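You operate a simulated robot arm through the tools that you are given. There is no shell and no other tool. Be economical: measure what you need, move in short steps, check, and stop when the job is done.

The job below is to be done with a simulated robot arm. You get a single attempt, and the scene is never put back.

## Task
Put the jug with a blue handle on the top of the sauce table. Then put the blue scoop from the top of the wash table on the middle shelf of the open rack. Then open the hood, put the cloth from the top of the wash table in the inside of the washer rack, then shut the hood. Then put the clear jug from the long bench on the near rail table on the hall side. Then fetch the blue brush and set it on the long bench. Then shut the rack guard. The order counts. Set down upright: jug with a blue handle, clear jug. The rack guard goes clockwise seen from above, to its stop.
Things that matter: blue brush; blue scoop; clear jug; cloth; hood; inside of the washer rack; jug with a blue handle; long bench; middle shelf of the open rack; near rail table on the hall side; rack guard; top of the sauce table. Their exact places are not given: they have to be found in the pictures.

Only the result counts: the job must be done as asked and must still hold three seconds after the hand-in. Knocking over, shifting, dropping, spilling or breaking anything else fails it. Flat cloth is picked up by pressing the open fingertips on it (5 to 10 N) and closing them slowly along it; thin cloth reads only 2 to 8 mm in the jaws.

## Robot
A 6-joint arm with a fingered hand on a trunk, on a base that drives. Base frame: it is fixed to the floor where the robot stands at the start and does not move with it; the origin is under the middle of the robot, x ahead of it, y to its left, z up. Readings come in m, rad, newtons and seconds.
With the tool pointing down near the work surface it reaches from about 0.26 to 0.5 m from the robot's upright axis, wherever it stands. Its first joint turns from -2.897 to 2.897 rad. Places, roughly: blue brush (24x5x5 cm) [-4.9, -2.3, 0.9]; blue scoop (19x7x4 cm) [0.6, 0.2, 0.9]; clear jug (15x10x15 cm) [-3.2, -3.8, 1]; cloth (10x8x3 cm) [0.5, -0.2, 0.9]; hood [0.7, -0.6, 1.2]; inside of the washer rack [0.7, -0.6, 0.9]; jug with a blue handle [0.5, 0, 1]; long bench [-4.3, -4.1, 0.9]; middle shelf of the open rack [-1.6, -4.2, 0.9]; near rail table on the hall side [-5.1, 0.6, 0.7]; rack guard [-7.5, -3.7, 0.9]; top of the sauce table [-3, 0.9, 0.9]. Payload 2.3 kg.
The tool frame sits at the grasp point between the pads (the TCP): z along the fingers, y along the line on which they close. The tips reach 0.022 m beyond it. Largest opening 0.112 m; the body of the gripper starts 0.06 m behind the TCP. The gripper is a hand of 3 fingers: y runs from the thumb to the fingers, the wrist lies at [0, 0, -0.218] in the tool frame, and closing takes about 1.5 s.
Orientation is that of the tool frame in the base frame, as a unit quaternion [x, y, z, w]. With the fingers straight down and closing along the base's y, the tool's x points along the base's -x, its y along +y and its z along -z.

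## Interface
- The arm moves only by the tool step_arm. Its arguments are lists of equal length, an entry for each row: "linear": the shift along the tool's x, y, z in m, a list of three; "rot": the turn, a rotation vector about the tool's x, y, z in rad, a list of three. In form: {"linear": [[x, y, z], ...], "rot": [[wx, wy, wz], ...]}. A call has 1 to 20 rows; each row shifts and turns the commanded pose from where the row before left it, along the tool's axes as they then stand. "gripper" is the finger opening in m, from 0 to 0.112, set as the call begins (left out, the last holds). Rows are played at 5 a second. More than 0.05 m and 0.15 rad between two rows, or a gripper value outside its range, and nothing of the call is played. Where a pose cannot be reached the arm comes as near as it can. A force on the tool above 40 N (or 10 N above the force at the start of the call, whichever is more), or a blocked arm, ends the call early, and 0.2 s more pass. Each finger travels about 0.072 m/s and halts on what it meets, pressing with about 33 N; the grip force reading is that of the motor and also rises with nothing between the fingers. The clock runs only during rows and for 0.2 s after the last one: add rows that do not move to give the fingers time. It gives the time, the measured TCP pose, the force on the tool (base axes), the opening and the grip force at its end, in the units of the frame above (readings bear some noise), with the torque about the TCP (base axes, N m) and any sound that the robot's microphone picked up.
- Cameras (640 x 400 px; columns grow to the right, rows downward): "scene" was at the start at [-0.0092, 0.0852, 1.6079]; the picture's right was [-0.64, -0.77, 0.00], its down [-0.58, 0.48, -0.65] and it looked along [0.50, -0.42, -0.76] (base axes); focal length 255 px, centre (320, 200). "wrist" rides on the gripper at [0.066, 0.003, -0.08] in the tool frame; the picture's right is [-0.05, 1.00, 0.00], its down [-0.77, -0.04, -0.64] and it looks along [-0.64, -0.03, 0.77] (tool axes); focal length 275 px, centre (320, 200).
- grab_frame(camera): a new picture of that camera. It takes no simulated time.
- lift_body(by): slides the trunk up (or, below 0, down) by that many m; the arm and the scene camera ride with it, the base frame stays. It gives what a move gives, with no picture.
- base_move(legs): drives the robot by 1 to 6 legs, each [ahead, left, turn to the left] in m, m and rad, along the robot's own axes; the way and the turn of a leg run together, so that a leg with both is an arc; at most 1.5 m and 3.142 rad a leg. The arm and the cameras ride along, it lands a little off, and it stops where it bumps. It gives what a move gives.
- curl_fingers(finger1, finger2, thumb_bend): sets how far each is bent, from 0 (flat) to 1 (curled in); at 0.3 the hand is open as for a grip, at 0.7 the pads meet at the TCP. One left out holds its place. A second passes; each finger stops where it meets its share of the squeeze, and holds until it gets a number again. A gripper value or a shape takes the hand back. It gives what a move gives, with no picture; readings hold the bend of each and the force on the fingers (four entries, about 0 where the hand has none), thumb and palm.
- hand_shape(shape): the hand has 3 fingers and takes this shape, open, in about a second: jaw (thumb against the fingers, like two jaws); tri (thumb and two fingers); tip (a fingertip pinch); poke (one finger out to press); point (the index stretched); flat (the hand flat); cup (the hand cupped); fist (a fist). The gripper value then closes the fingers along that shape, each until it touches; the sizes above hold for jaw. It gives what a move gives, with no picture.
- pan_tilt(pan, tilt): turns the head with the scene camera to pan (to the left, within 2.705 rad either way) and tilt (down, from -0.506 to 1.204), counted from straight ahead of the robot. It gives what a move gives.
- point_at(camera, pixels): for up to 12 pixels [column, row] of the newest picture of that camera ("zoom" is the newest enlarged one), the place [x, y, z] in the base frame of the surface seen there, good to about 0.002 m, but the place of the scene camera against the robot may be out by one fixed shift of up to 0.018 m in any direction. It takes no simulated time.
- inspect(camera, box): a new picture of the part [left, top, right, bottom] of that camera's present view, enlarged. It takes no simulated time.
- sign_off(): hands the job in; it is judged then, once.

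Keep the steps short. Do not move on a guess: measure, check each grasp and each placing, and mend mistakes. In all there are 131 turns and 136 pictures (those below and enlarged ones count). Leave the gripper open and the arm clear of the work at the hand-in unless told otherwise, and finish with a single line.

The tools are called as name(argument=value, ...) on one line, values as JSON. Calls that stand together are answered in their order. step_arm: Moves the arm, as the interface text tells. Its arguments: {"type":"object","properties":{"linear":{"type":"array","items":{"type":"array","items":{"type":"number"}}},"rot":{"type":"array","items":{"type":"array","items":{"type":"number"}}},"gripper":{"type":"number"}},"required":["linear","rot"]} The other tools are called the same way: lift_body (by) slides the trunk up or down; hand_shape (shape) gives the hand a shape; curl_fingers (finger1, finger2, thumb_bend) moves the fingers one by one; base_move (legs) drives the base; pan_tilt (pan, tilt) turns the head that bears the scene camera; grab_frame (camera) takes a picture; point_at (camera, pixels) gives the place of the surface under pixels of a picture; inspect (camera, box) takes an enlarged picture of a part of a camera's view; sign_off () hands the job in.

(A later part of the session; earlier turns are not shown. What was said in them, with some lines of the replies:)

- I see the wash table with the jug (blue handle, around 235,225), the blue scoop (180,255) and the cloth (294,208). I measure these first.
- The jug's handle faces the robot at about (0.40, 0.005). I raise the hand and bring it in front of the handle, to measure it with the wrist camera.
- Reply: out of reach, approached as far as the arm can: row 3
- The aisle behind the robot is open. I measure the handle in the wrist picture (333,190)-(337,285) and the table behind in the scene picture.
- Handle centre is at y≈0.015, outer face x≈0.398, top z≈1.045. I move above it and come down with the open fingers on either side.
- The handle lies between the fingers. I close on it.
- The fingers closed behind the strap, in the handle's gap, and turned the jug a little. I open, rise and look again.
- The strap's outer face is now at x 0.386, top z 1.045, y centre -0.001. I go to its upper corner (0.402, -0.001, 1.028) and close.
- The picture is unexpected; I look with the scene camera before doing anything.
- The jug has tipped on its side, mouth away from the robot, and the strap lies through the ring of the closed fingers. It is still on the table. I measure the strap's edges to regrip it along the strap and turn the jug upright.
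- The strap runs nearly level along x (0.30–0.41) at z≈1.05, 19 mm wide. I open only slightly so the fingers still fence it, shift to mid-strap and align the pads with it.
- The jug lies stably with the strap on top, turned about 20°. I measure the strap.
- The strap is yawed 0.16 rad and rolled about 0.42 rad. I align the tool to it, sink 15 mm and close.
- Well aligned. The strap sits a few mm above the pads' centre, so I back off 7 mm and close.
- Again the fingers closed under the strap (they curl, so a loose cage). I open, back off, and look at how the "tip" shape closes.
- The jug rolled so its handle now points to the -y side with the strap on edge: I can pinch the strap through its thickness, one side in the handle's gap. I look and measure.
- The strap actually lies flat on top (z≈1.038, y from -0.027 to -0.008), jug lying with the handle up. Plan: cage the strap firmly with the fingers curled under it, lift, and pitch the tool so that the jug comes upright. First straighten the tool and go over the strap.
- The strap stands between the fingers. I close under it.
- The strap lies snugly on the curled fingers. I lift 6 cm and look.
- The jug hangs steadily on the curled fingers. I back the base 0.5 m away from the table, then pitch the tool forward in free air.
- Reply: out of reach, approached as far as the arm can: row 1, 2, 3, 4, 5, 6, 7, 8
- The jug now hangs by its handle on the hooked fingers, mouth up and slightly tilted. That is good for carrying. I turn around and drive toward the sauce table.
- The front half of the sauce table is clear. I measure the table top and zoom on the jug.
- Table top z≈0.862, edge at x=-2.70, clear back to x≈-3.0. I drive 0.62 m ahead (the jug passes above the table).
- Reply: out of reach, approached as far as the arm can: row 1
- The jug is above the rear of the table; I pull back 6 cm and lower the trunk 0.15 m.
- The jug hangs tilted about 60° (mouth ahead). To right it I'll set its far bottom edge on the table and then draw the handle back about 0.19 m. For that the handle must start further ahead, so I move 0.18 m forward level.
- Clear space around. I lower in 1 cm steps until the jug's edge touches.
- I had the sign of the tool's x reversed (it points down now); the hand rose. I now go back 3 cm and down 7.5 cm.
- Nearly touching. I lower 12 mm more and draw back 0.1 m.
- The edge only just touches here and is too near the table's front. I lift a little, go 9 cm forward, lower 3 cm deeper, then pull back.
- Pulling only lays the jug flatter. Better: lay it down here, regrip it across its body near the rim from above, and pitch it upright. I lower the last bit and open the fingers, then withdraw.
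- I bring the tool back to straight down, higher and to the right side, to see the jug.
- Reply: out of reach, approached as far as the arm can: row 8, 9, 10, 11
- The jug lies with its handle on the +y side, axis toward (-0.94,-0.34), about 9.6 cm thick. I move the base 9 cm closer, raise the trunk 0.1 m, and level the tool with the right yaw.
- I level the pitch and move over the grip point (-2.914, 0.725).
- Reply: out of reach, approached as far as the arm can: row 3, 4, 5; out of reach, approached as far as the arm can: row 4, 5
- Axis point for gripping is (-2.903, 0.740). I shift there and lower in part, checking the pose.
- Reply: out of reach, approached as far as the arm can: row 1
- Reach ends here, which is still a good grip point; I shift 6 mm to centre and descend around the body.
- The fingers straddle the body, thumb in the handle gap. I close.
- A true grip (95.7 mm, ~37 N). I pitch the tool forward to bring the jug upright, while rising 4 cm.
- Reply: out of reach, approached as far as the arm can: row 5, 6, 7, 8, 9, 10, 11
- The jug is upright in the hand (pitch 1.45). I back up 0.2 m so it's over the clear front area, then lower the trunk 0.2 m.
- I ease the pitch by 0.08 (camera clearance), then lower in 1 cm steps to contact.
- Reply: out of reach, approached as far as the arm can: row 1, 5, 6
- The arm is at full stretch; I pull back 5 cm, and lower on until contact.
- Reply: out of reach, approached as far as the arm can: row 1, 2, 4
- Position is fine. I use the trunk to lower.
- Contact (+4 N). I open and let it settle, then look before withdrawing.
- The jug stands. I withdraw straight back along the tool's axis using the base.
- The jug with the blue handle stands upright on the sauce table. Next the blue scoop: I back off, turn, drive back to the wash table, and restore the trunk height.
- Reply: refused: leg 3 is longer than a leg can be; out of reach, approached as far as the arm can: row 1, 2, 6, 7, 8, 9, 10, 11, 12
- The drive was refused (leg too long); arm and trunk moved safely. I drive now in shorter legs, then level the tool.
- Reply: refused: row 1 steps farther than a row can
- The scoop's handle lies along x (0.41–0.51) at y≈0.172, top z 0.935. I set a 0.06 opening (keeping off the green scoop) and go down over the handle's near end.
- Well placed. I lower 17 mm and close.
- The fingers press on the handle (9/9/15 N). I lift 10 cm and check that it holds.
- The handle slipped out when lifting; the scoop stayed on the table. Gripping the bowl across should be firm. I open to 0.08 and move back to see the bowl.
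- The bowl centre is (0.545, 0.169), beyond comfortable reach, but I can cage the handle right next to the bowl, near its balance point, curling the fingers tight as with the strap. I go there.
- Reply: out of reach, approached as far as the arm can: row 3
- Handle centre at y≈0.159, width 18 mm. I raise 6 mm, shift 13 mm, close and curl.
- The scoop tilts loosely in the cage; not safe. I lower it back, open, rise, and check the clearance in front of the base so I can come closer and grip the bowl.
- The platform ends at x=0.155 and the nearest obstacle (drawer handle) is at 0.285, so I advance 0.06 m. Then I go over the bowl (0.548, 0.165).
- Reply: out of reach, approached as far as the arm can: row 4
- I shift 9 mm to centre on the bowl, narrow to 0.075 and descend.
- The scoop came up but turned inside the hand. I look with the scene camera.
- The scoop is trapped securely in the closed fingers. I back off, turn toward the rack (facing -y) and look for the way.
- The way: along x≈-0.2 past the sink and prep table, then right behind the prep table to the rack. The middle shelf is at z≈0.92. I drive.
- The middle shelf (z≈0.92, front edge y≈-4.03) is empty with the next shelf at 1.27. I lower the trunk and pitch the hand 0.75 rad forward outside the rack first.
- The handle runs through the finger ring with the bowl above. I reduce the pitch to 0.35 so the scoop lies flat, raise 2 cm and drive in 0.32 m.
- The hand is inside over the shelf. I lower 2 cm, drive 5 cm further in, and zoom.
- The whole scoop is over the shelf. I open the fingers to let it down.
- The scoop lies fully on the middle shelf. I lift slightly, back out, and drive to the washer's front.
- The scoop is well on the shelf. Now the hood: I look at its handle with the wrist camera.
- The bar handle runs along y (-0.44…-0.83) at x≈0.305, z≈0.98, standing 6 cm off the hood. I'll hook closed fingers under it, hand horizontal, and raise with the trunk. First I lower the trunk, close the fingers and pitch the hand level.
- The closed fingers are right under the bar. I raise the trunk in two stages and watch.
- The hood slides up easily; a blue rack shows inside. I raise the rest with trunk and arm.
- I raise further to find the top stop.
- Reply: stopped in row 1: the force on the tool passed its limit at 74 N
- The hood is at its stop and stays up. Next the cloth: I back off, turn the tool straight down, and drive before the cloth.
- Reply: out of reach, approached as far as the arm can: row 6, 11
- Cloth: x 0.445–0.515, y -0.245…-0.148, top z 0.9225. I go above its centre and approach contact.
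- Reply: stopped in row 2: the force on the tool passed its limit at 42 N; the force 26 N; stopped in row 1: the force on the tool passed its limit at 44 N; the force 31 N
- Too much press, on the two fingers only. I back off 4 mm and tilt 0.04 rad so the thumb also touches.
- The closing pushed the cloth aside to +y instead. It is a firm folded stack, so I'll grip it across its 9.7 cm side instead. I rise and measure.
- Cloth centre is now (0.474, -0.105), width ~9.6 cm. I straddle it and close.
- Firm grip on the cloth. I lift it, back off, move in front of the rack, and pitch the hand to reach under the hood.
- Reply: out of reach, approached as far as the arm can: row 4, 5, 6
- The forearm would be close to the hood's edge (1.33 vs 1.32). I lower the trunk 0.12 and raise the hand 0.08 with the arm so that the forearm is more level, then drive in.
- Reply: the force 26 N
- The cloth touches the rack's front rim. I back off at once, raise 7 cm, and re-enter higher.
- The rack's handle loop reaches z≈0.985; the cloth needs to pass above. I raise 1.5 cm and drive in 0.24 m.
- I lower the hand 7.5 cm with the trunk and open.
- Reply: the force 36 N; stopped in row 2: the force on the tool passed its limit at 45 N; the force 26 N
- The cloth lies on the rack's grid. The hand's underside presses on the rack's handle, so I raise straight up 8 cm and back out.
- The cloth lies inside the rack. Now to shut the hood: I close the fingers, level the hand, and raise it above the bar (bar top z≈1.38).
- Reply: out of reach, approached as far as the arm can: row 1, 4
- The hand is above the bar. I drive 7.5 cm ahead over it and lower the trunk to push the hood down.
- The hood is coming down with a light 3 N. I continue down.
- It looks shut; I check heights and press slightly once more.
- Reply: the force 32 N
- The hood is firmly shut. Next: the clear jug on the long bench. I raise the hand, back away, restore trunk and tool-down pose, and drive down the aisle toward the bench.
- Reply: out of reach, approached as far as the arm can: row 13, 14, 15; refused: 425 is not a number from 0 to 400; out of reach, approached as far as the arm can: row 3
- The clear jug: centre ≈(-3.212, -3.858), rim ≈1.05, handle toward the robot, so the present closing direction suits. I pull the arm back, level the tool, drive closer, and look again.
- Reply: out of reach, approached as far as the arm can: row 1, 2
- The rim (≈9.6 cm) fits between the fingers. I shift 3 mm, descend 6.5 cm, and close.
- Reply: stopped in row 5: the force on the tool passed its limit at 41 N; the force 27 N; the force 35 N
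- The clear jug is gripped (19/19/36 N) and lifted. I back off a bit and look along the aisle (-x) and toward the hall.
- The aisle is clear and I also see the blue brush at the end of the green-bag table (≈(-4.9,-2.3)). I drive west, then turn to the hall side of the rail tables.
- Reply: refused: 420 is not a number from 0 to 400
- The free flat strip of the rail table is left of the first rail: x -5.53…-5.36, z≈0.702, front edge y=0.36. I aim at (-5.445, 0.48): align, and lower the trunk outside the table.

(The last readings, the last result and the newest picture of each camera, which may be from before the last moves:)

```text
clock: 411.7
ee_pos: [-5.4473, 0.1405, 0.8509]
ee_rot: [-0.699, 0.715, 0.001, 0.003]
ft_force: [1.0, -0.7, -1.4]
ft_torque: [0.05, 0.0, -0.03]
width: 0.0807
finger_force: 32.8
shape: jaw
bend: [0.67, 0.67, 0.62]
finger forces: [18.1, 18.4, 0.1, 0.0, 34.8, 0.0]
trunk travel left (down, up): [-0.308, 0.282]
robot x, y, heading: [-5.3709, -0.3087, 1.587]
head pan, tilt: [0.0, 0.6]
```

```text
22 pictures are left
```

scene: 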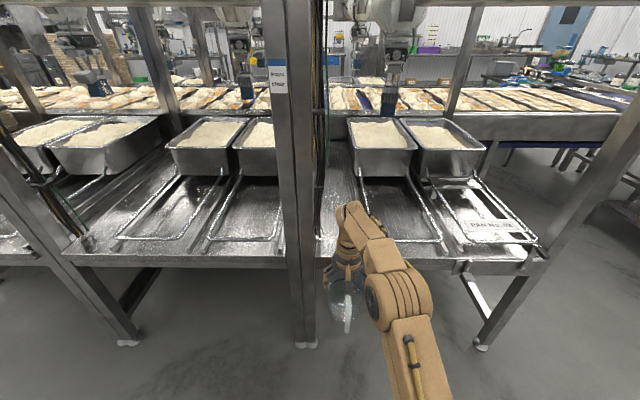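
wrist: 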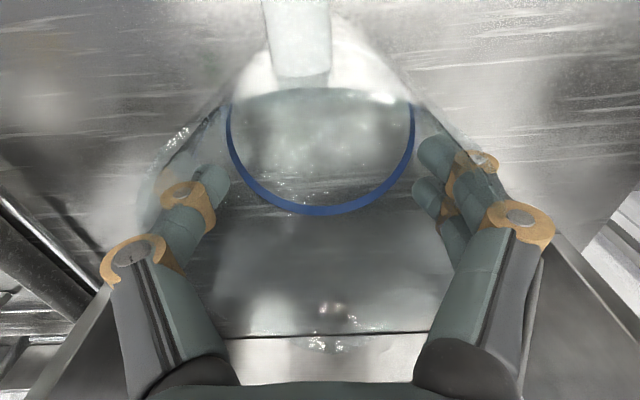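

The jug hangs upright. I drive in 0.30 m over the free strip, lower to the table, open, and rise.

base_move(legs=[[0.3, -0.02, -0.012]])

lift_body(by=-0.038)

lift_body(by=-0.005)

inspect(camera="scene", box=[240, 120, 460, 300])

```text
clock: 413.8
ee_pos: [-5.419, 0.441, 0.8501]
ee_rot: [-0.693, 0.721, 0.0, 0.004]
ft_force: [-0.1, -0.1, -0.8]
ft_torque: [0.0, 0.0, 0.01]
width: 0.0806
finger_force: 33.2
shape: jaw
bend: [0.67, 0.67, 0.62]
finger forces: [18.1, 18.3, 0.0, 0.1, 34.8, 0.1]
trunk travel left (down, up): [-0.308, 0.282]
robot x, y, heading: [-5.3478, -0.0117, 1.564]
head pan, tilt: [0.0, 0.6]
```

```text
clock: 414.6
ee_pos: [-5.4197, 0.4414, 0.8114]
ee_rot: [-0.693, 0.721, 0.001, 0.004]
ft_force: [0.9, 0.9, -0.9]
ft_torque: [0.03, 0.0, 0.02]
width: 0.0807
finger_force: 33.4
shape: jaw
bend: [0.67, 0.67, 0.62]
finger forces: [18.1, 18.2, 0.0, 0.1, 35.0, 0.1]
trunk travel left (down, up): [-0.27, 0.32]
robot x, y, heading: [-5.3529, -0.0151, 1.564]
head pan, tilt: [0.0, 0.6]
```

```text
clock: 415.1
ee_pos: [-5.4186, 0.4406, 0.8094]
ee_rot: [-0.692, 0.722, 0.003, 0.005]
ft_force: [-1.1, 4.7, 22.4]
ft_torque: [-0.07, 0.19, -0.08]
width: 0.0804
finger_force: 32.7
shape: jaw
bend: [0.67, 0.67, 0.62]
finger forces: [20.7, 20.8, 0.0, 0.0, 37.2, 0.0]
trunk travel left (down, up): [-0.265, 0.325]
robot x, y, heading: [-5.3496, -0.0097, 1.568]
head pan, tilt: [0.0, 0.6]
```

```text
2.22 times, centred on (350, 210) of scene
```

zoom: 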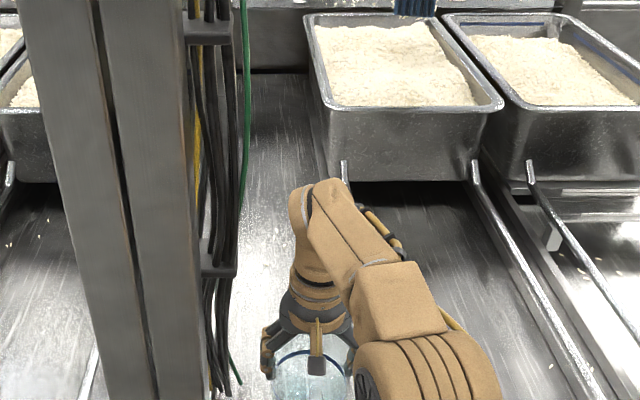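

Solid contact. I open and rise in two steps.

step_arm(linear=[[0, 0, 0], [0, 0, 0], [0, 0, 0], [0, 0, 0], [0, 0, 0]], rot=[[0, 0, 0], [0, 0, 0], [0, 0, 0], [0, 0, 0], [0, 0, 0]], gripper=0.112)

lift_body(by=0.14)

base_move(legs=[[-0.35, 0, 0]])

inspect(camera="scene", box=[240, 120, 460, 300])

base_move(legs=[[0, 0.5, 0], [0, 0, 3.13], [1.5, 0, 0], [0.75, 0, 0]])

lift_body(by=0.18)

pan_tilt(pan=0.9, tilt=0.6)

grab_frame(camera="scene")

```text
clock: 416.3
ee_pos: [-5.4192, 0.4399, 0.8082]
ee_rot: [-0.692, 0.722, 0.003, 0.004]
ft_force: [1.7, 9.3, 35.9]
ft_torque: [-0.29, 0.07, -0.01]
width: 0.111
finger_force: 0.1
shape: jaw
bend: [0.3, 0.3, 0.3]
finger forces: [8.6, 9.7, 0.0, 0.1, 19.0, 0.0]
trunk travel left (down, up): [-0.265, 0.325]
robot x, y, heading: [-5.3527, -0.0154, 1.564]
head pan, tilt: [0.0, 0.6]
```

```text
clock: 418.0
ee_pos: [-5.4187, 0.4405, 0.9473]
ee_rot: [-0.693, 0.721, 0.002, 0.004]
ft_force: [0.5, 0.6, -0.2]
ft_torque: [-0.03, 0.01, 0.03]
width: 0.112
finger_force: 0.1
shape: jaw
bend: [0.3, 0.3, 0.3]
finger forces: [0.1, 0.1, 0.0, 0.0, 0.1, 0.0]
trunk travel left (down, up): [-0.405, 0.185]
robot x, y, heading: [-5.3453, -0.0149, 1.564]
head pan, tilt: [0.0, 0.6]
```

```text
clock: 420.3
ee_pos: [-5.4199, 0.0881, 0.9486]
ee_rot: [-0.69, 0.723, 0.001, 0.003]
ft_force: [0.4, 0.0, -0.1]
ft_torque: [0.01, -0.03, 0.0]
width: 0.112
finger_force: 0.2
shape: jaw
bend: [0.3, 0.3, 0.3]
finger forces: [0.1, 0.0, 0.0, 0.1, 0.1, 0.0]
trunk travel left (down, up): [-0.405, 0.185]
robot x, y, heading: [-5.3497, -0.368, 1.559]
head pan, tilt: [0.0, 0.6]
```

```text
2.22 times, centred on (350, 210) of scene
```

zoom: 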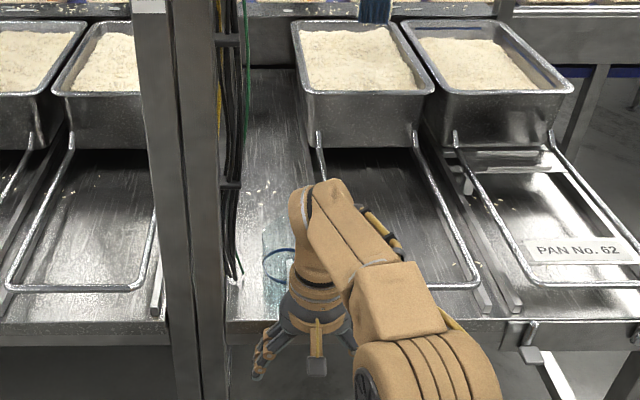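

```text
clock: 441.3
ee_pos: [-6.0818, -3.1069, 0.9471]
ee_rot: [0.756, 0.654, -0.003, 0.0]
ft_force: [0.0, 1.3, -0.2]
ft_torque: [0.02, 0.0, -0.01]
width: 0.1118
finger_force: 0.0
shape: jaw
bend: [0.3, 0.3, 0.3]
finger forces: [0.1, 0.0, 0.0, 0.0, 0.1, 0.0]
trunk travel left (down, up): [-0.405, 0.185]
robot x, y, heading: [-6.1054, -2.6472, -1.676]
head pan, tilt: [0.0, 0.6]
```

```text
clock: 443.3
ee_pos: [-6.0824, -3.1067, 1.127]
ee_rot: [0.756, 0.654, -0.004, 0.0]
ft_force: [1.0, 0.4, -0.4]
ft_torque: [0.0, -0.01, 0.01]
width: 0.1116
finger_force: 0.0
shape: jaw
bend: [0.3, 0.3, 0.3]
finger forces: [0.0, 0.0, 0.0, 0.0, 0.1, 0.0]
trunk travel left (down, up): [-0.585, 0.005]
robot x, y, heading: [-6.1071, -2.6467, -1.674]
head pan, tilt: [0.0, 0.6]
```

```text
clock: 444.5
ee_pos: [-6.0816, -3.1065, 1.1265]
ee_rot: [0.756, 0.655, -0.004, 0.001]
ft_force: [0.0, 0.4, -0.4]
ft_torque: [0.03, 0.0, 0.01]
width: 0.1117
finger_force: 0.1
shape: jaw
bend: [0.3, 0.3, 0.3]
finger forces: [0.1, 0.0, 0.0, 0.0, 0.1, 0.0]
trunk travel left (down, up): [-0.585, 0.005]
robot x, y, heading: [-6.1044, -2.6472, -1.671]
head pan, tilt: [0.901, 0.6]
```

```text
19 pictures are left
```

scene: 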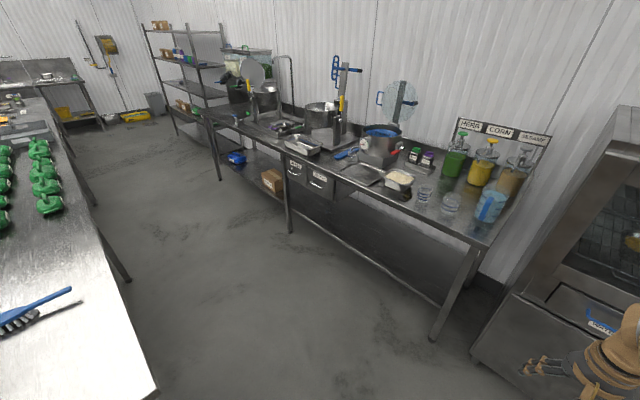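

The clear jug stands upright on the rail table's free strip. Now the brush (picture lower left); I measure it and its table.

point_at(camera="scene", pixels=[[70, 290], [55, 297], [40, 305], [30, 312], [12, 318], [5, 330], [155, 385], [100, 330], [130, 280], [20, 325], [60, 240], [110, 240]])

inspect(camera="scene", box=[0, 240, 160, 400])

```text
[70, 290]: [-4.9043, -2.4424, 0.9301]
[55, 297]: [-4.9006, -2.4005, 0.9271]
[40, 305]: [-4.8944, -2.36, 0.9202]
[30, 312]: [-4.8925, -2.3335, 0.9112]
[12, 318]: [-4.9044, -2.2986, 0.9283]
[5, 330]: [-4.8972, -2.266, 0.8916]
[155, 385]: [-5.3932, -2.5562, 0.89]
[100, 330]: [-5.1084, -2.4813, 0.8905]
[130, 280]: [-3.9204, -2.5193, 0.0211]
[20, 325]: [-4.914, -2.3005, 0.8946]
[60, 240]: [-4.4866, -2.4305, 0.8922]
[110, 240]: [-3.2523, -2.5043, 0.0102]
```

```text
2.50 times, centred on (80, 320) of scene
```

zoom: 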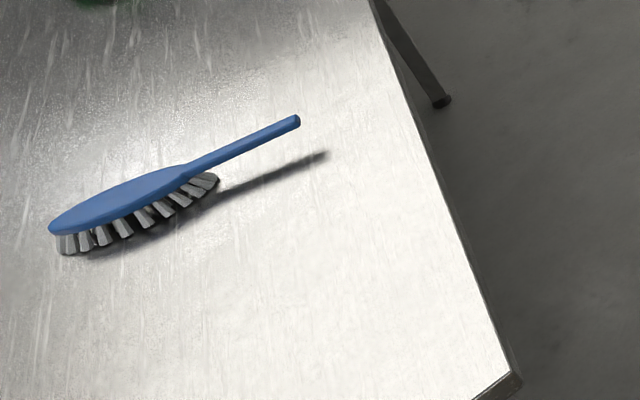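

The brush lies along y at x≈-4.90 (handle end y=-2.445, head to -2.21), its table's aisle edge at y≈-2.56. I drive into the aisle and face +y before it.

base_move(legs=[[0, 0, 1.671], [0, -0.42, 0], [1.27, 0, 0], [0, 0, 1.571]])

grab_frame(camera="wrist")

```text
clock: 460.9
ee_pos: [-4.9009, -2.6324, 1.1271]
ee_rot: [-0.682, 0.731, 0.0, 0.005]
ft_force: [0.0, 0.4, -0.4]
ft_torque: [-0.03, -0.02, -0.01]
width: 0.1118
finger_force: 0.0
shape: jaw
bend: [0.3, 0.3, 0.3]
finger forces: [0.0, 0.0, 0.0, 0.0, 0.0, 0.0]
trunk travel left (down, up): [-0.585, 0.005]
robot x, y, heading: [-4.8441, -3.095, 1.541]
head pan, tilt: [0.901, 0.6]
```

```text
17 pictures are left
```

wrist: 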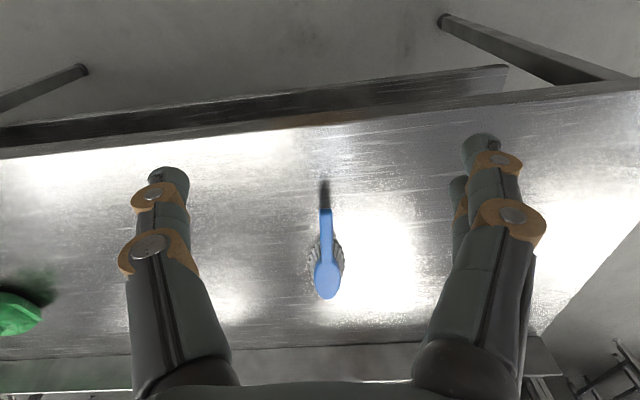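

point_at(camera="wrist", pixels=[[325, 213], [325, 235], [326, 255], [327, 275], [327, 295], [318, 270], [337, 268], [309, 255], [344, 255], [250, 150]])

base_move(legs=[[0.26, 0, 0.03]])

grab_frame(camera="wrist")

```text
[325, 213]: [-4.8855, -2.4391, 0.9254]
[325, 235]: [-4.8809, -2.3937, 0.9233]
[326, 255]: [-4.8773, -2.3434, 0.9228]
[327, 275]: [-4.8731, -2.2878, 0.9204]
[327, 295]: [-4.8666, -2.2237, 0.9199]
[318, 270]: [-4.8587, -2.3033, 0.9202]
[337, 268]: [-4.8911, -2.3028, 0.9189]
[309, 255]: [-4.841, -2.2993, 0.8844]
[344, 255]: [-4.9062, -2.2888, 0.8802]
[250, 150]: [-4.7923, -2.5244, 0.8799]
```

```text
clock: 462.8
ee_pos: [-4.9081, -2.3745, 1.1271]
ee_rot: [-0.692, 0.722, 0.0, 0.003]
ft_force: [-0.8, 0.0, -0.9]
ft_torque: [-0.02, -0.03, -0.01]
width: 0.112
finger_force: 0.0
shape: jaw
bend: [0.3, 0.3, 0.3]
finger forces: [0.0, 0.0, 0.0, 0.1, 0.1, 0.0]
trunk travel left (down, up): [-0.585, 0.005]
robot x, y, heading: [-4.8407, -2.8259, 1.566]
head pan, tilt: [0.901, 0.6]
```

```text
16 pictures are left
```

wrist: 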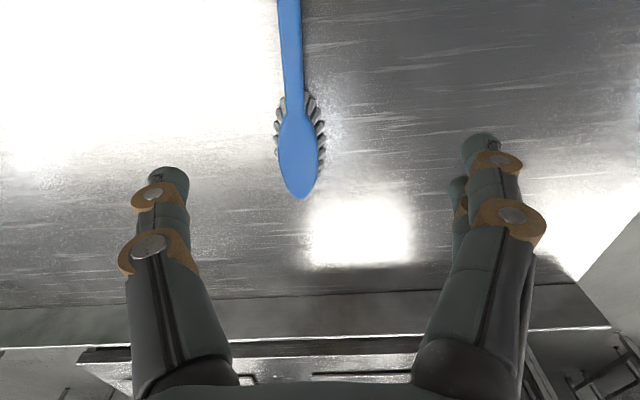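

I drive 2.5 cm more, lower over the brush head (centre (-4.875,-2.315)), close and lift, then check.

base_move(legs=[[0.025, 0, 0]])

step_arm(linear=[[-0.018, -0.0155, 0.02], [-0.0184, -0.0155, 0.03], [0, 0, 0.045], [0, 0, 0.045], [0, 0, 0.045], [0, 0, 0.03], [0, 0, 0.006], [0, 0, 0]], rot=[[0, 0, 0.045], [0, 0, 0], [0, 0, 0], [0, 0, 0], [0, 0, 0], [0, 0, 0], [0, 0, 0], [0, 0, 0]], gripper=0.09)

grab_frame(camera="wrist")

step_arm(linear=[[0, 0, 0], [0, 0, 0], [0, 0, 0], [0, 0, 0], [0, 0, 0], [0, 0, 0]], rot=[[0, 0, 0], [0, 0, 0], [0, 0, 0], [0, 0, 0], [0, 0, 0], [0, 0, 0]], gripper=0.0)

step_arm(linear=[[0, 0, -0.03], [0, 0, -0.04], [0, 0, -0.04], [0, 0, -0.04], [0, 0, 0]], rot=[[0, 0, 0], [0, 0, 0], [0, 0, 0], [0, 0, 0], [0, 0, 0]])

grab_frame(camera="wrist")

```text
clock: 463.6
ee_pos: [-4.9065, -2.3511, 1.1269]
ee_rot: [-0.692, 0.722, 0.001, 0.004]
ft_force: [-0.7, -0.4, 0.3]
ft_torque: [-0.03, 0.04, 0.01]
width: 0.1119
finger_force: 0.1
shape: jaw
bend: [0.3, 0.3, 0.3]
finger forces: [0.1, 0.0, 0.1, 0.1, 0.1, 0.1]
trunk travel left (down, up): [-0.585, 0.005]
robot x, y, heading: [-4.8384, -2.8052, 1.563]
head pan, tilt: [0.901, 0.6]
```

```text
clock: 465.4
ee_pos: [-4.8709, -2.3164, 0.9088]
ee_rot: [-0.675, 0.738, 0.002, 0.004]
ft_force: [-0.3, -0.4, 0.4]
ft_torque: [-0.02, 0.03, 0.03]
width: 0.0905
finger_force: 0.0
shape: jaw
bend: [0.59, 0.59, 0.55]
finger forces: [0.1, 0.0, 0.1, 0.0, 0.0, 0.0]
trunk travel left (down, up): [-0.585, 0.005]
robot x, y, heading: [-4.8361, -2.8057, 1.565]
head pan, tilt: [0.901, 0.6]
```

```text
15 pictures are left
```

wrist: 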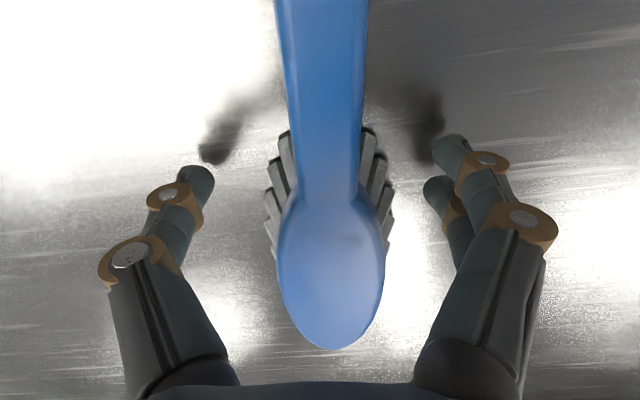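

```text
clock: 466.8
ee_pos: [-4.8713, -2.3158, 0.9094]
ee_rot: [-0.676, 0.737, 0.002, 0.004]
ft_force: [-0.1, -0.7, -0.3]
ft_torque: [0.01, 0.01, 0.0]
width: 0.0343
finger_force: 32.6
shape: jaw
bend: [0.74, 0.74, 0.7]
finger forces: [15.0, 15.0, 0.0, 0.0, 30.0, 0.0]
trunk travel left (down, up): [-0.585, 0.005]
robot x, y, heading: [-4.8341, -2.8057, 1.558]
head pan, tilt: [0.901, 0.6]
```

```text
clock: 468.0
ee_pos: [-4.8754, -2.3144, 1.0573]
ee_rot: [-0.675, 0.738, 0.001, 0.003]
ft_force: [0.2, 0.3, -0.5]
ft_torque: [0.03, -0.04, 0.01]
width: 0.0347
finger_force: 33.1
shape: jaw
bend: [0.74, 0.74, 0.7]
finger forces: [15.2, 14.9, 0.0, 0.1, 30.0, 0.1]
trunk travel left (down, up): [-0.585, 0.005]
robot x, y, heading: [-4.8351, -2.8035, 1.563]
head pan, tilt: [0.901, 0.6]
```

```text
14 pictures are left
```

wrist: 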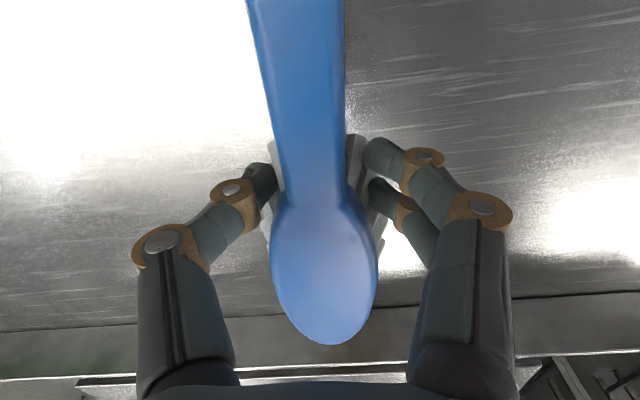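

The brush is firmly held (15/15/30 N). I carry it round to the long bench, to the spot where the clear jug stood.

base_move(legs=[[-0.25, 0, 0], [0, 0, 3.14], [0, 0.8, 0], [0, 0.77, 0]])

pan_tilt(pan=0.0, tilt=0.7)

grab_frame(camera="scene")

```text
clock: 484.8
ee_pos: [-3.2325, -3.5881, 1.0573]
ee_rot: [0.744, 0.668, -0.003, 0.001]
ft_force: [0.3, 0.0, -0.7]
ft_torque: [0.05, 0.02, -0.01]
width: 0.0349
finger_force: 33.0
shape: jaw
bend: [0.74, 0.74, 0.7]
finger forces: [15.2, 14.9, 0.0, 0.0, 30.0, 0.0]
trunk travel left (down, up): [-0.585, 0.005]
robot x, y, heading: [-3.2617, -3.0978, -1.598]
head pan, tilt: [0.901, 0.6]
```

```text
clock: 486.0
ee_pos: [-3.2336, -3.5885, 1.0567]
ee_rot: [0.745, 0.667, -0.003, 0.001]
ft_force: [0.1, 0.7, -0.1]
ft_torque: [0.03, -0.01, 0.01]
width: 0.0345
finger_force: 32.6
shape: jaw
bend: [0.74, 0.74, 0.7]
finger forces: [15.1, 14.8, 0.0, 0.1, 30.0, 0.0]
trunk travel left (down, up): [-0.585, 0.005]
robot x, y, heading: [-3.2612, -3.1017, -1.598]
head pan, tilt: [0.0, 0.7]
```

```text
13 pictures are left
```

scene: 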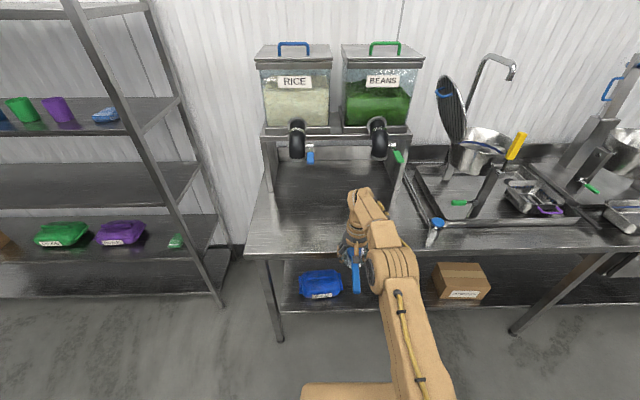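

The area in front of the RICE/BEANS bins is free. I drive in, lower the brush to the bench, open, rise, back off and look.

base_move(legs=[[0.285, 0.05, 0.02]])

step_arm(linear=[[0, 0, 0.04], [0, 0, 0.04], [0, 0, 0.03], [0, 0, 0.01], [0, 0, 0.005], [0, 0, 0]], rot=[[0, 0, 0], [0, 0, 0], [0, 0, 0], [0, 0, 0], [0, 0, 0], [0, 0, 0]])

step_arm(linear=[[0, 0, 0], [0, 0, 0], [0, 0, 0], [0, 0, 0], [0, 0, 0], [0, 0, -0.03], [0, 0, -0.04], [0, 0, -0.04], [0, 0, -0.02], [0, 0, 0]], rot=[[0, 0, 0], [0, 0, 0], [0, 0, 0], [0, 0, 0], [0, 0, 0], [0, 0, 0], [0, 0, 0], [0, 0, 0], [0, 0, 0], [0, 0, 0]], gripper=0.085)

base_move(legs=[[-0.3, 0, 0]])

inspect(camera="scene", box=[220, 120, 460, 300])

```text
clock: 488.1
ee_pos: [-3.1811, -3.8784, 1.0579]
ee_rot: [0.739, 0.674, -0.003, 0.0]
ft_force: [0.6, -0.3, -2.0]
ft_torque: [0.01, -0.03, 0.0]
width: 0.0342
finger_force: 32.9
shape: jaw
bend: [0.74, 0.74, 0.7]
finger forces: [15.2, 14.7, 0.0, 0.1, 30.0, 0.0]
trunk travel left (down, up): [-0.585, 0.005]
robot x, y, heading: [-3.2182, -3.3858, -1.578]
head pan, tilt: [0.0, 0.7]
```

```text
clock: 489.4
ee_pos: [-3.1801, -3.8798, 0.9321]
ee_rot: [0.738, 0.675, -0.003, 0.001]
ft_force: [-0.4, 0.4, -1.0]
ft_torque: [-0.03, 0.0, 0.0]
width: 0.0344
finger_force: 33.0
shape: jaw
bend: [0.74, 0.74, 0.7]
finger forces: [15.1, 15.0, 0.0, 0.1, 29.9, 0.0]
trunk travel left (down, up): [-0.585, 0.005]
robot x, y, heading: [-3.2139, -3.3879, -1.581]
head pan, tilt: [0.0, 0.7]
```

```text
clock: 491.6
ee_pos: [-3.1831, -3.8797, 1.0624]
ee_rot: [0.739, 0.674, -0.003, 0.0]
ft_force: [-0.1, -0.1, -0.4]
ft_torque: [-0.03, 0.01, 0.0]
width: 0.0849
finger_force: 0.1
shape: jaw
bend: [0.63, 0.63, 0.59]
finger forces: [0.1, 0.1, 0.0, 0.0, 0.0, 0.1]
trunk travel left (down, up): [-0.585, 0.005]
robot x, y, heading: [-3.2164, -3.3855, -1.579]
head pan, tilt: [0.0, 0.7]
```

```text
clock: 493.7
ee_pos: [-3.1825, -3.5816, 1.0627]
ee_rot: [0.739, 0.673, -0.004, 0.002]
ft_force: [0.8, -0.1, 0.2]
ft_torque: [0.0, -0.01, -0.02]
width: 0.0848
finger_force: 0.1
shape: jaw
bend: [0.63, 0.63, 0.59]
finger forces: [0.0, 0.0, 0.1, 0.0, 0.1, 0.0]
trunk travel left (down, up): [-0.585, 0.005]
robot x, y, heading: [-3.2103, -3.0869, -1.585]
head pan, tilt: [0.0, 0.7]
```

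```text
2.22 times, centred on (340, 210) of scene
```

zoom: 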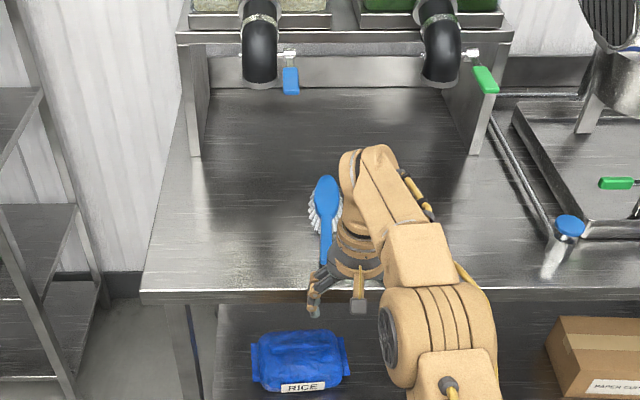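

The brush lies on the long bench. Last: the rack guard at about (-7.5,-3.7). I turn west, drive up the aisle and look.

base_move(legs=[[0, 0, -1.557], [1.5, 0, 0], [1.5, 0, 0]])

pan_tilt(pan=0.4, tilt=0.5)

grab_frame(camera="scene")

inspect(camera="scene", box=[200, 60, 520, 320])

point_at(camera="scene", pixels=[[250, 120], [300, 120], [350, 120], [400, 120], [250, 180], [300, 180], [350, 180], [400, 180], [250, 240], [300, 240], [350, 240], [400, 240]])

```text
clock: 512.0
ee_pos: [-6.716, -3.3467, 1.0625]
ee_rot: [1.0, 0.001, -0.004, -0.001]
ft_force: [-0.4, -0.1, 0.4]
ft_torque: [0.01, -0.01, 0.01]
width: 0.0846
finger_force: 0.1
shape: jaw
bend: [0.63, 0.63, 0.59]
finger forces: [0.1, 0.1, 0.0, 0.0, 0.0, 0.0]
trunk travel left (down, up): [-0.585, 0.005]
robot x, y, heading: [-6.2297, -3.2694, -3.061]
head pan, tilt: [0.0, 0.7]
```

```text
clock: 512.9
ee_pos: [-6.7162, -3.3474, 1.0625]
ee_rot: [1.0, 0.0, -0.003, -0.002]
ft_force: [0.2, 0.7, 0.7]
ft_torque: [-0.01, 0.02, 0.03]
width: 0.0847
finger_force: 0.0
shape: jaw
bend: [0.63, 0.63, 0.59]
finger forces: [0.1, 0.0, 0.0, 0.0, 0.0, 0.0]
trunk travel left (down, up): [-0.585, 0.005]
robot x, y, heading: [-6.233, -3.2668, -3.059]
head pan, tilt: [0.4, 0.499]
```

```text
11 pictures are left
```

scene: 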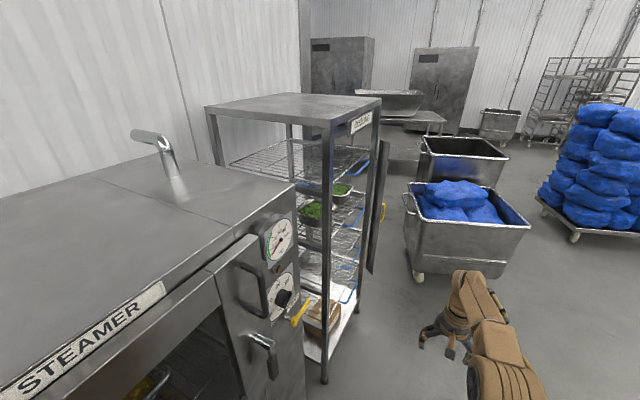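

```text
1.54 times, centred on (360, 190) of scene
```

zoom: 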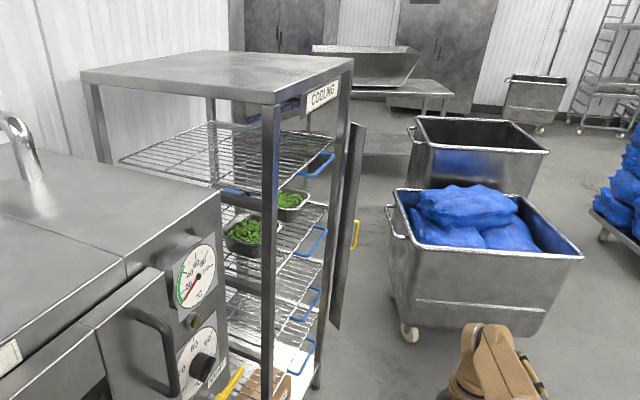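

```text
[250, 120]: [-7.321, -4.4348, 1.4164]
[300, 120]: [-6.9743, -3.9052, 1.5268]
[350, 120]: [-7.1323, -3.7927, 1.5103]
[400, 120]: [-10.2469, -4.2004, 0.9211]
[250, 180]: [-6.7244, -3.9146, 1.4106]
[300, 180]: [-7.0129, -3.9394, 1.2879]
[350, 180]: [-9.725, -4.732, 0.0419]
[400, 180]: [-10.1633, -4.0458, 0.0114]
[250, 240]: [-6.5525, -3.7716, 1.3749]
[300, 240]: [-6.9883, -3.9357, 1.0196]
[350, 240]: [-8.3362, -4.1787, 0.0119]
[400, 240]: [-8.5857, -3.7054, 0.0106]
```

The guard is the narrow panel with the yellow handle (pixel ~(380,140–275)), hinged at the rack's far front post and standing open toward +y; clockwise closes it across the front. I measure it and the bins beside it.

point_at(camera="scene", pixels=[[384, 145], [387, 150], [378, 160], [384, 190], [382, 212], [375, 240], [370, 270], [368, 265], [408, 200], [410, 270], [358, 200], [468, 278]])

inspect(camera="scene", box=[330, 90, 430, 290])

```text
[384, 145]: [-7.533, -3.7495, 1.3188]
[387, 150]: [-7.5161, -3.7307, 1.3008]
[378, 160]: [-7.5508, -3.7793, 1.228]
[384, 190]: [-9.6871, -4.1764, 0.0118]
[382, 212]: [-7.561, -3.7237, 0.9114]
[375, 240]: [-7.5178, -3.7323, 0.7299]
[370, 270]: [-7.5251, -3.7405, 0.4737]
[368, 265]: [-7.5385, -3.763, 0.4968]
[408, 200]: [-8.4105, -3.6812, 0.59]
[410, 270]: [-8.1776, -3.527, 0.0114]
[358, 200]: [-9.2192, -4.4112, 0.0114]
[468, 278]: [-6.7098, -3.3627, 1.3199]
```

```text
2.00 times, centred on (380, 190) of scene
```

zoom: 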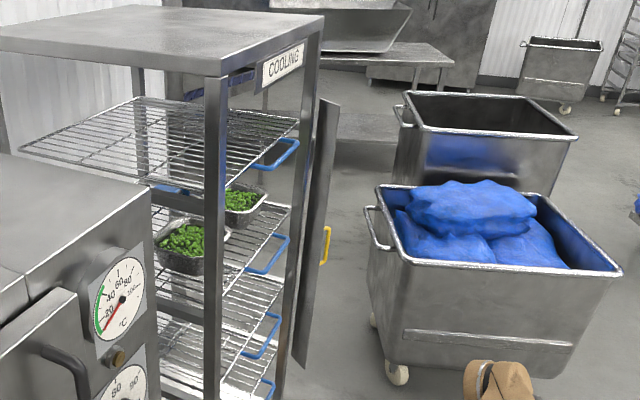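

The panel's front edge is at about (-7.52,-3.73), with its handle on the west side; clockwise means drawing this edge east. I go to its north, facing -y, and look at it from there.

base_move(legs=[[0, -0.25, -0.082], [1.15, 0, 0], [0, 0, 1.571]])

pan_tilt(pan=0.0, tilt=0.6)

grab_frame(camera="scene")

point_at(camera="scene", pixels=[[300, 120], [320, 140], [340, 160], [360, 140], [380, 160], [400, 140], [420, 160], [360, 200], [400, 200], [440, 200], [340, 240], [380, 240]])

```text
clock: 524.1
ee_pos: [-7.3101, -3.4992, 1.0615]
ee_rot: [0.713, 0.701, -0.004, 0.001]
ft_force: [0.1, 0.5, -0.5]
ft_torque: [-0.02, 0.02, 0.03]
width: 0.0849
finger_force: 0.1
shape: jaw
bend: [0.63, 0.63, 0.59]
finger forces: [0.0, 0.0, 0.0, 0.0, 0.0, 0.0]
trunk travel left (down, up): [-0.585, 0.005]
robot x, y, heading: [-7.3773, -3.0107, -1.508]
head pan, tilt: [0.4, 0.499]
```

```text
clock: 525.0
ee_pos: [-7.3102, -3.4993, 1.0623]
ee_rot: [0.713, 0.701, -0.004, 0.002]
ft_force: [0.7, 0.5, -1.3]
ft_torque: [-0.03, 0.01, 0.03]
width: 0.0849
finger_force: 0.1
shape: jaw
bend: [0.63, 0.63, 0.59]
finger forces: [0.0, 0.0, 0.1, 0.1, 0.0, 0.1]
trunk travel left (down, up): [-0.585, 0.005]
robot x, y, heading: [-7.3809, -3.0133, -1.503]
head pan, tilt: [0.0, 0.6]
```

```text
8 pictures are left
```

scene: 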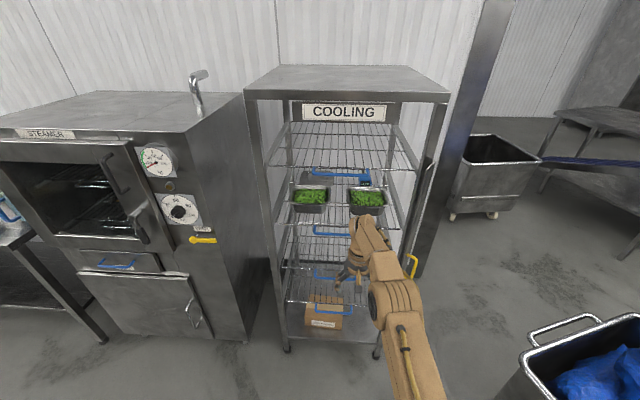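

```text
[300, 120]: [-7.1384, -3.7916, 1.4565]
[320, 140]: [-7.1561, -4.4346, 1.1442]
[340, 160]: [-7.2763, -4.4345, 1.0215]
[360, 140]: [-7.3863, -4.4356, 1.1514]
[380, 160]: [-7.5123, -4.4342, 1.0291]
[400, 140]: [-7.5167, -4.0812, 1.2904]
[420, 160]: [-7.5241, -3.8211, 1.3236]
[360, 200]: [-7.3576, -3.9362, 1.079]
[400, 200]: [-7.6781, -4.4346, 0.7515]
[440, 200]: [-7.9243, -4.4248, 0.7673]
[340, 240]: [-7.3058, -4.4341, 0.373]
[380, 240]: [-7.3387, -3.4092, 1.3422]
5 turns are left
```

inspect(camera="scene", box=[360, 60, 540, 300])

point_at(camera="scene", pixels=[[412, 265], [422, 200], [430, 165], [450, 130], [455, 170], [430, 240], [418, 180], [440, 180], [470, 140], [490, 80], [408, 240], [420, 270]])

```text
1.67 times, centred on (450, 180) of scene
```

zoom: 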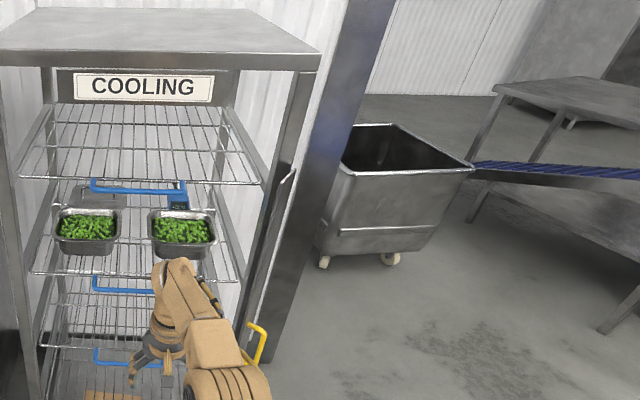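

```text
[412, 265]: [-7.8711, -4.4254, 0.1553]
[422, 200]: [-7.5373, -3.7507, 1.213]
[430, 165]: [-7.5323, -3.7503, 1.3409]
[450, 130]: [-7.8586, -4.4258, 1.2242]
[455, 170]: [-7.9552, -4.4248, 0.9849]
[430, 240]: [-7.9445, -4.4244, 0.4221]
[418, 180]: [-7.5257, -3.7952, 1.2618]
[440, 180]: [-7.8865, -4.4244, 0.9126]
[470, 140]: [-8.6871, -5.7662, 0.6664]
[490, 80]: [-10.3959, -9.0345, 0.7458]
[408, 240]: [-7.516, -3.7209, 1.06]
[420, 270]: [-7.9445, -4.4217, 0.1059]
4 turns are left
```

The guard is the thin flap at the right front post (x≈-7.53, y -3.82…-3.72), handle on its west face. I'll bring the closed hand to its west side and sweep it east, then press it in. First positioning.

base_move(legs=[[0, 0, -0.066]])

step_arm(linear=[[0.015, -0.046, 0], [0.015, -0.046, 0], [0.015, -0.046, 0], [0.015, -0.046, 0], [0.015, -0.046, 0], [0.015, -0.046, 0], [0, 0, 0]], rot=[[0, 0, 0], [0, 0, 0], [0, 0, 0], [0, 0, 0], [0, 0, 0], [0, 0, 0], [0, 0, 0]], gripper=0.0)

base_move(legs=[[0.0, -0.045, 0], [0.33, 0, 0]])

grab_frame(camera="scene")

grab_frame(camera="wrist")

```text
clock: 525.8
ee_pos: [-7.3424, -3.5024, 1.0623]
ee_rot: [0.736, 0.677, -0.004, 0.001]
ft_force: [0.8, 0.6, -0.2]
ft_torque: [0.01, 0.0, -0.01]
width: 0.0851
finger_force: 0.2
shape: jaw
bend: [0.63, 0.63, 0.59]
finger forces: [0.0, 0.1, 0.1, 0.0, 0.0, 0.0]
trunk travel left (down, up): [-0.585, 0.005]
robot x, y, heading: [-7.3795, -3.0162, -1.576]
head pan, tilt: [0.0, 0.6]
```

```text
clock: 527.4
ee_pos: [-7.613, -3.3889, 1.0614]
ee_rot: [0.736, 0.677, -0.004, 0.0]
ft_force: [0.2, -0.6, -0.6]
ft_torque: [0.0, 0.03, 0.02]
width: 0.0
finger_force: 33.0
shape: jaw
bend: [0.69, 0.69, 0.77]
finger forces: [0.0, 0.0, 0.0, 0.1, 0.0, 0.0]
trunk travel left (down, up): [-0.585, 0.005]
robot x, y, heading: [-7.3833, -3.0122, -1.572]
head pan, tilt: [0.0, 0.6]
```

```text
clock: 530.1
ee_pos: [-7.6582, -3.7136, 1.0631]
ee_rot: [0.736, 0.677, -0.002, 0.0]
ft_force: [0.3, -0.6, -0.4]
ft_torque: [0.0, 0.0, -0.01]
width: 0.0
finger_force: 32.7
shape: jaw
bend: [0.69, 0.69, 0.77]
finger forces: [0.0, 0.0, 0.1, 0.1, 0.0, 0.0]
trunk travel left (down, up): [-0.585, 0.005]
robot x, y, heading: [-7.4255, -3.3345, -1.568]
head pan, tilt: [0.0, 0.6]
```

```text
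6 pictures are left
```

scene: 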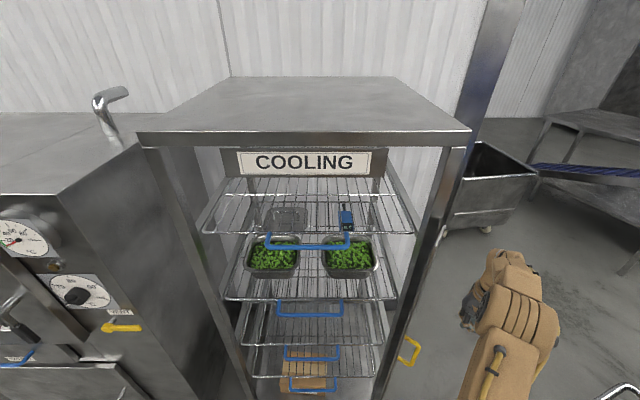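

```text
5 pictures are left
3 turns are left
```

wrist: 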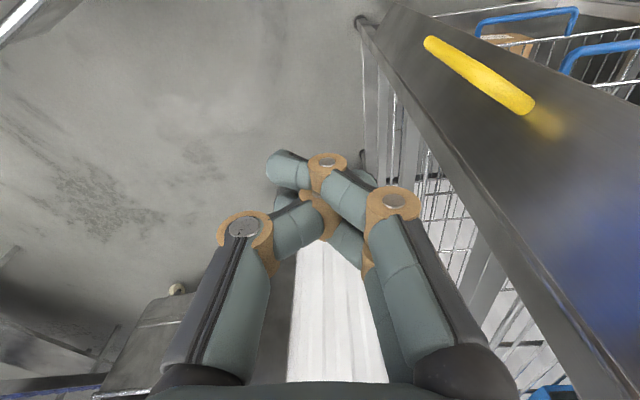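

The hand is just west of the flap. I move 3 cm further in, sweep 18 cm east, press toward the rack, then retreat and look.

step_arm(linear=[[-0.015, 0, 0], [-0.015, 0, 0], [0, 0.02, 0], [0, 0.02, 0], [0, 0.02, 0], [0, 0.02, 0], [0, 0.02, 0], [0, 0.02, 0], [0, 0.02, 0], [0, 0.02, 0], [0, 0.02, 0], [0, 0, 0]], rot=[[0, 0, 0], [0, 0, 0], [0, 0, 0], [0, 0, 0], [0, 0, 0], [0, 0, 0], [0, 0, 0], [0, 0, 0], [0, 0, 0], [0, 0, 0], [0, 0, 0], [0, 0, 0]])

grab_frame(camera="scene")

grab_frame(camera="wrist")

point_at(camera="scene", pixels=[[408, 350], [420, 300], [440, 250], [430, 330], [400, 330], [380, 300], [360, 300], [450, 200], [410, 260], [340, 280], [390, 380], [445, 180]])

```text
clock: 532.7
ee_pos: [-7.4878, -3.7448, 1.0691]
ee_rot: [0.736, 0.677, -0.007, 0.008]
ft_force: [0.7, 0.1, 0.1]
ft_torque: [0.0, -0.01, -0.01]
width: 0.0002
finger_force: 33.2
shape: jaw
bend: [0.69, 0.69, 0.77]
finger forces: [0.0, 0.0, 0.0, 0.0, 0.0, 0.0]
trunk travel left (down, up): [-0.585, 0.005]
robot x, y, heading: [-7.4243, -3.3318, -1.572]
head pan, tilt: [0.0, 0.6]
```

```text
4 pictures are left
```

scene: 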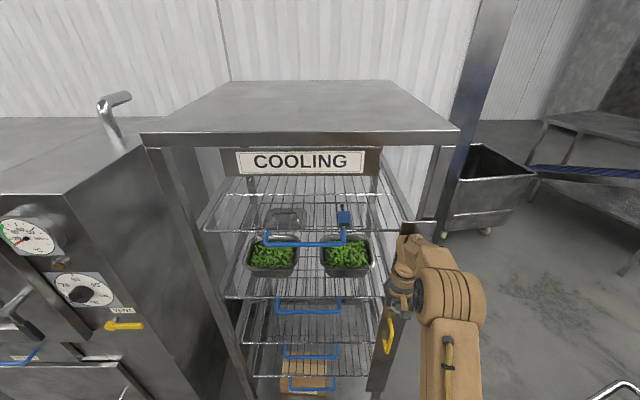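

```text
3 pictures are left
```

wrist: 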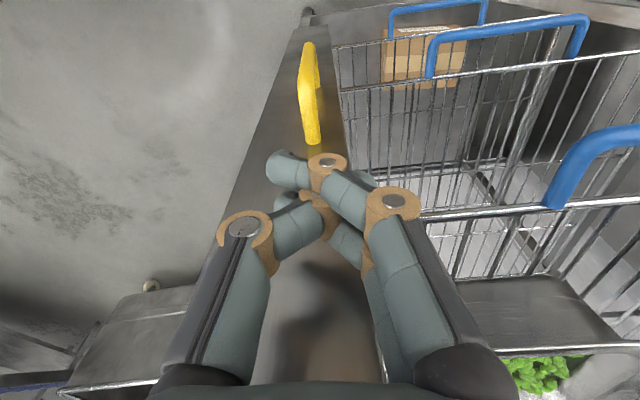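

```text
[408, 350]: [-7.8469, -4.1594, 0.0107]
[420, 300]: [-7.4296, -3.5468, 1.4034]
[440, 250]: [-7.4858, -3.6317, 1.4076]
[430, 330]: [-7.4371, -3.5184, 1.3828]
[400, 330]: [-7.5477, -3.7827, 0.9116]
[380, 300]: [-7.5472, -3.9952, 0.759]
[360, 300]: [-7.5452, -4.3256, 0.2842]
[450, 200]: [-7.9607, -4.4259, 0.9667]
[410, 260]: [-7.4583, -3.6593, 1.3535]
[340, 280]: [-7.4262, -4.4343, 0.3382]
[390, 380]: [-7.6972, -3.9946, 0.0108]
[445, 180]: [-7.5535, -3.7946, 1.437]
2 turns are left
```

The flap has swung clockwise and now faces the front with its handle outward. I press it to its stop across the whole flap (force-guarded), then retreat, open the hand and move clear.

step_arm(linear=[[0, 0.015, 0], [0, 0.015, 0], [-0.012, 0, 0], [-0.012, 0, 0], [-0.012, 0, 0], [-0.012, 0, 0], [-0.01, 0, 0], [0, 0, 0]], rot=[[0, 0, 0], [0, 0, 0], [0, 0, 0], [0, 0, 0], [0, 0, 0], [0, 0, 0], [0, 0, 0], [0, 0, 0]])

step_arm(linear=[[-0.006, 0, 0], [-0.006, 0, 0], [0, 0, 0]], rot=[[0, 0, 0], [0, 0, 0], [0, 0, 0]])

step_arm(linear=[[0.03, 0, 0], [0.04, 0, 0], [0.04, 0, 0], [0, 0, 0]], rot=[[0, 0, 0], [0, 0, 0], [0, 0, 0], [0, 0, 0]])

base_move(legs=[[-0.3, 0, 0]])

step_arm(linear=[[0, 0, 0], [0, 0, 0], [0, 0, 0], [0, 0, 0], [0, 0, 0]], rot=[[0, 0, 0], [0, 0, 0], [0, 0, 0], [0, 0, 0], [0, 0, 0]], gripper=0.112)

grab_frame(camera="scene")

```text
clock: 534.5
ee_pos: [-7.4259, -3.7617, 1.0423]
ee_rot: [0.724, 0.689, 0.026, -0.028]
ft_force: [-0.7, 3.1, -0.8]
ft_torque: [-0.2, -0.02, -0.01]
width: 0.0
finger_force: 33.1
shape: jaw
bend: [0.69, 0.69, 0.77]
finger forces: [0.1, 0.0, 0.1, 0.1, 0.0, 0.0]
trunk travel left (down, up): [-0.585, 0.005]
robot x, y, heading: [-7.4133, -3.3319, -1.538]
head pan, tilt: [0.0, 0.6]
stopped in row 8: the arm was blocked; the commanded pose is now the measured one
```

```text
clock: 534.8
ee_pos: [-7.4177, -3.7965, 1.0075]
ee_rot: [0.727, 0.683, 0.058, -0.052]
ft_force: [7.0, 145.4, 36.5]
ft_torque: [-2.1, -0.15, 1.19]
width: 0.0001
finger_force: 33.3
shape: jaw
bend: [0.69, 0.7, 0.78]
finger forces: [0.0, 160.4, 0.0, 0.0, 0.0, 0.0]
trunk travel left (down, up): [-0.585, 0.005]
robot x, y, heading: [-7.4108, -3.3305, -1.532]
head pan, tilt: [0.0, 0.6]
stopped in row 1: the arm was blocked; the commanded pose is now the measured one
```

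```text
clock: 535.8
ee_pos: [-7.4193, -3.6989, 1.0308]
ee_rot: [0.724, 0.688, 0.036, -0.039]
ft_force: [-0.6, 0.1, -0.3]
ft_torque: [-0.03, 0.05, -0.01]
width: 0.0
finger_force: 32.5
shape: jaw
bend: [0.69, 0.69, 0.78]
finger forces: [0.1, 0.1, 0.0, 0.0, 0.0, 0.1]
trunk travel left (down, up): [-0.585, 0.005]
robot x, y, heading: [-7.4162, -3.3368, -1.536]
head pan, tilt: [0.0, 0.6]
```

```text
clock: 537.8
ee_pos: [-7.4288, -3.4004, 1.0294]
ee_rot: [0.723, 0.689, 0.036, -0.039]
ft_force: [0.8, 1.1, 0.1]
ft_torque: [0.0, -0.04, 0.01]
width: 0.0001
finger_force: 32.9
shape: jaw
bend: [0.69, 0.69, 0.78]
finger forces: [0.1, 0.0, 0.1, 0.1, 0.0, 0.0]
trunk travel left (down, up): [-0.585, 0.005]
robot x, y, heading: [-7.4215, -3.0355, -1.534]
head pan, tilt: [0.0, 0.6]
```

```text
clock: 539.0
ee_pos: [-7.4286, -3.3997, 1.029]
ee_rot: [0.722, 0.689, 0.037, -0.039]
ft_force: [0.1, 0.0, -0.4]
ft_torque: [0.0, 0.02, -0.01]
width: 0.1119
finger_force: 0.1
shape: jaw
bend: [0.3, 0.3, 0.3]
finger forces: [0.0, 0.0, 0.0, 0.0, 0.0, 0.1]
trunk travel left (down, up): [-0.585, 0.005]
robot x, y, heading: [-7.4233, -3.0348, -1.532]
head pan, tilt: [0.0, 0.6]
```

```text
2 pictures are left
1 turns are left
```

scene: 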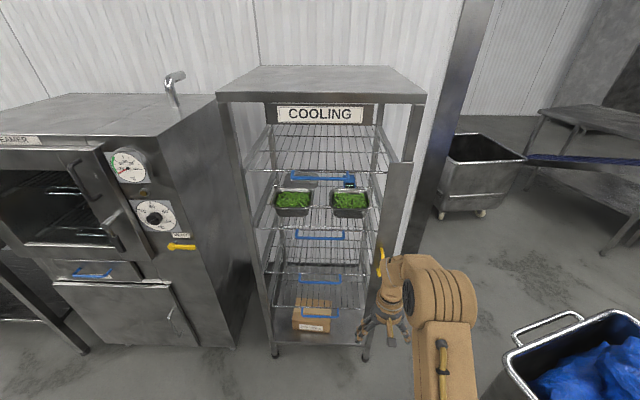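

The guard flap stands across the right side of the rack's front with its handle outward. The last push met solid resistance, the hand is open and clear, and I have one turn left, so I hand in.

sign_off()

```text
The job is handed in.
```

I carried out all six steps in order and handed the job in, but I couldn't confirm that the rack guard is fully on its stop: I took its last blocked push (145 N, well over the 40 N limit) as the stop, and the jug with a blue handle and the rack in the washer also took knocks (the jug tipped over on the wash table before I set it upright on the sauce table).
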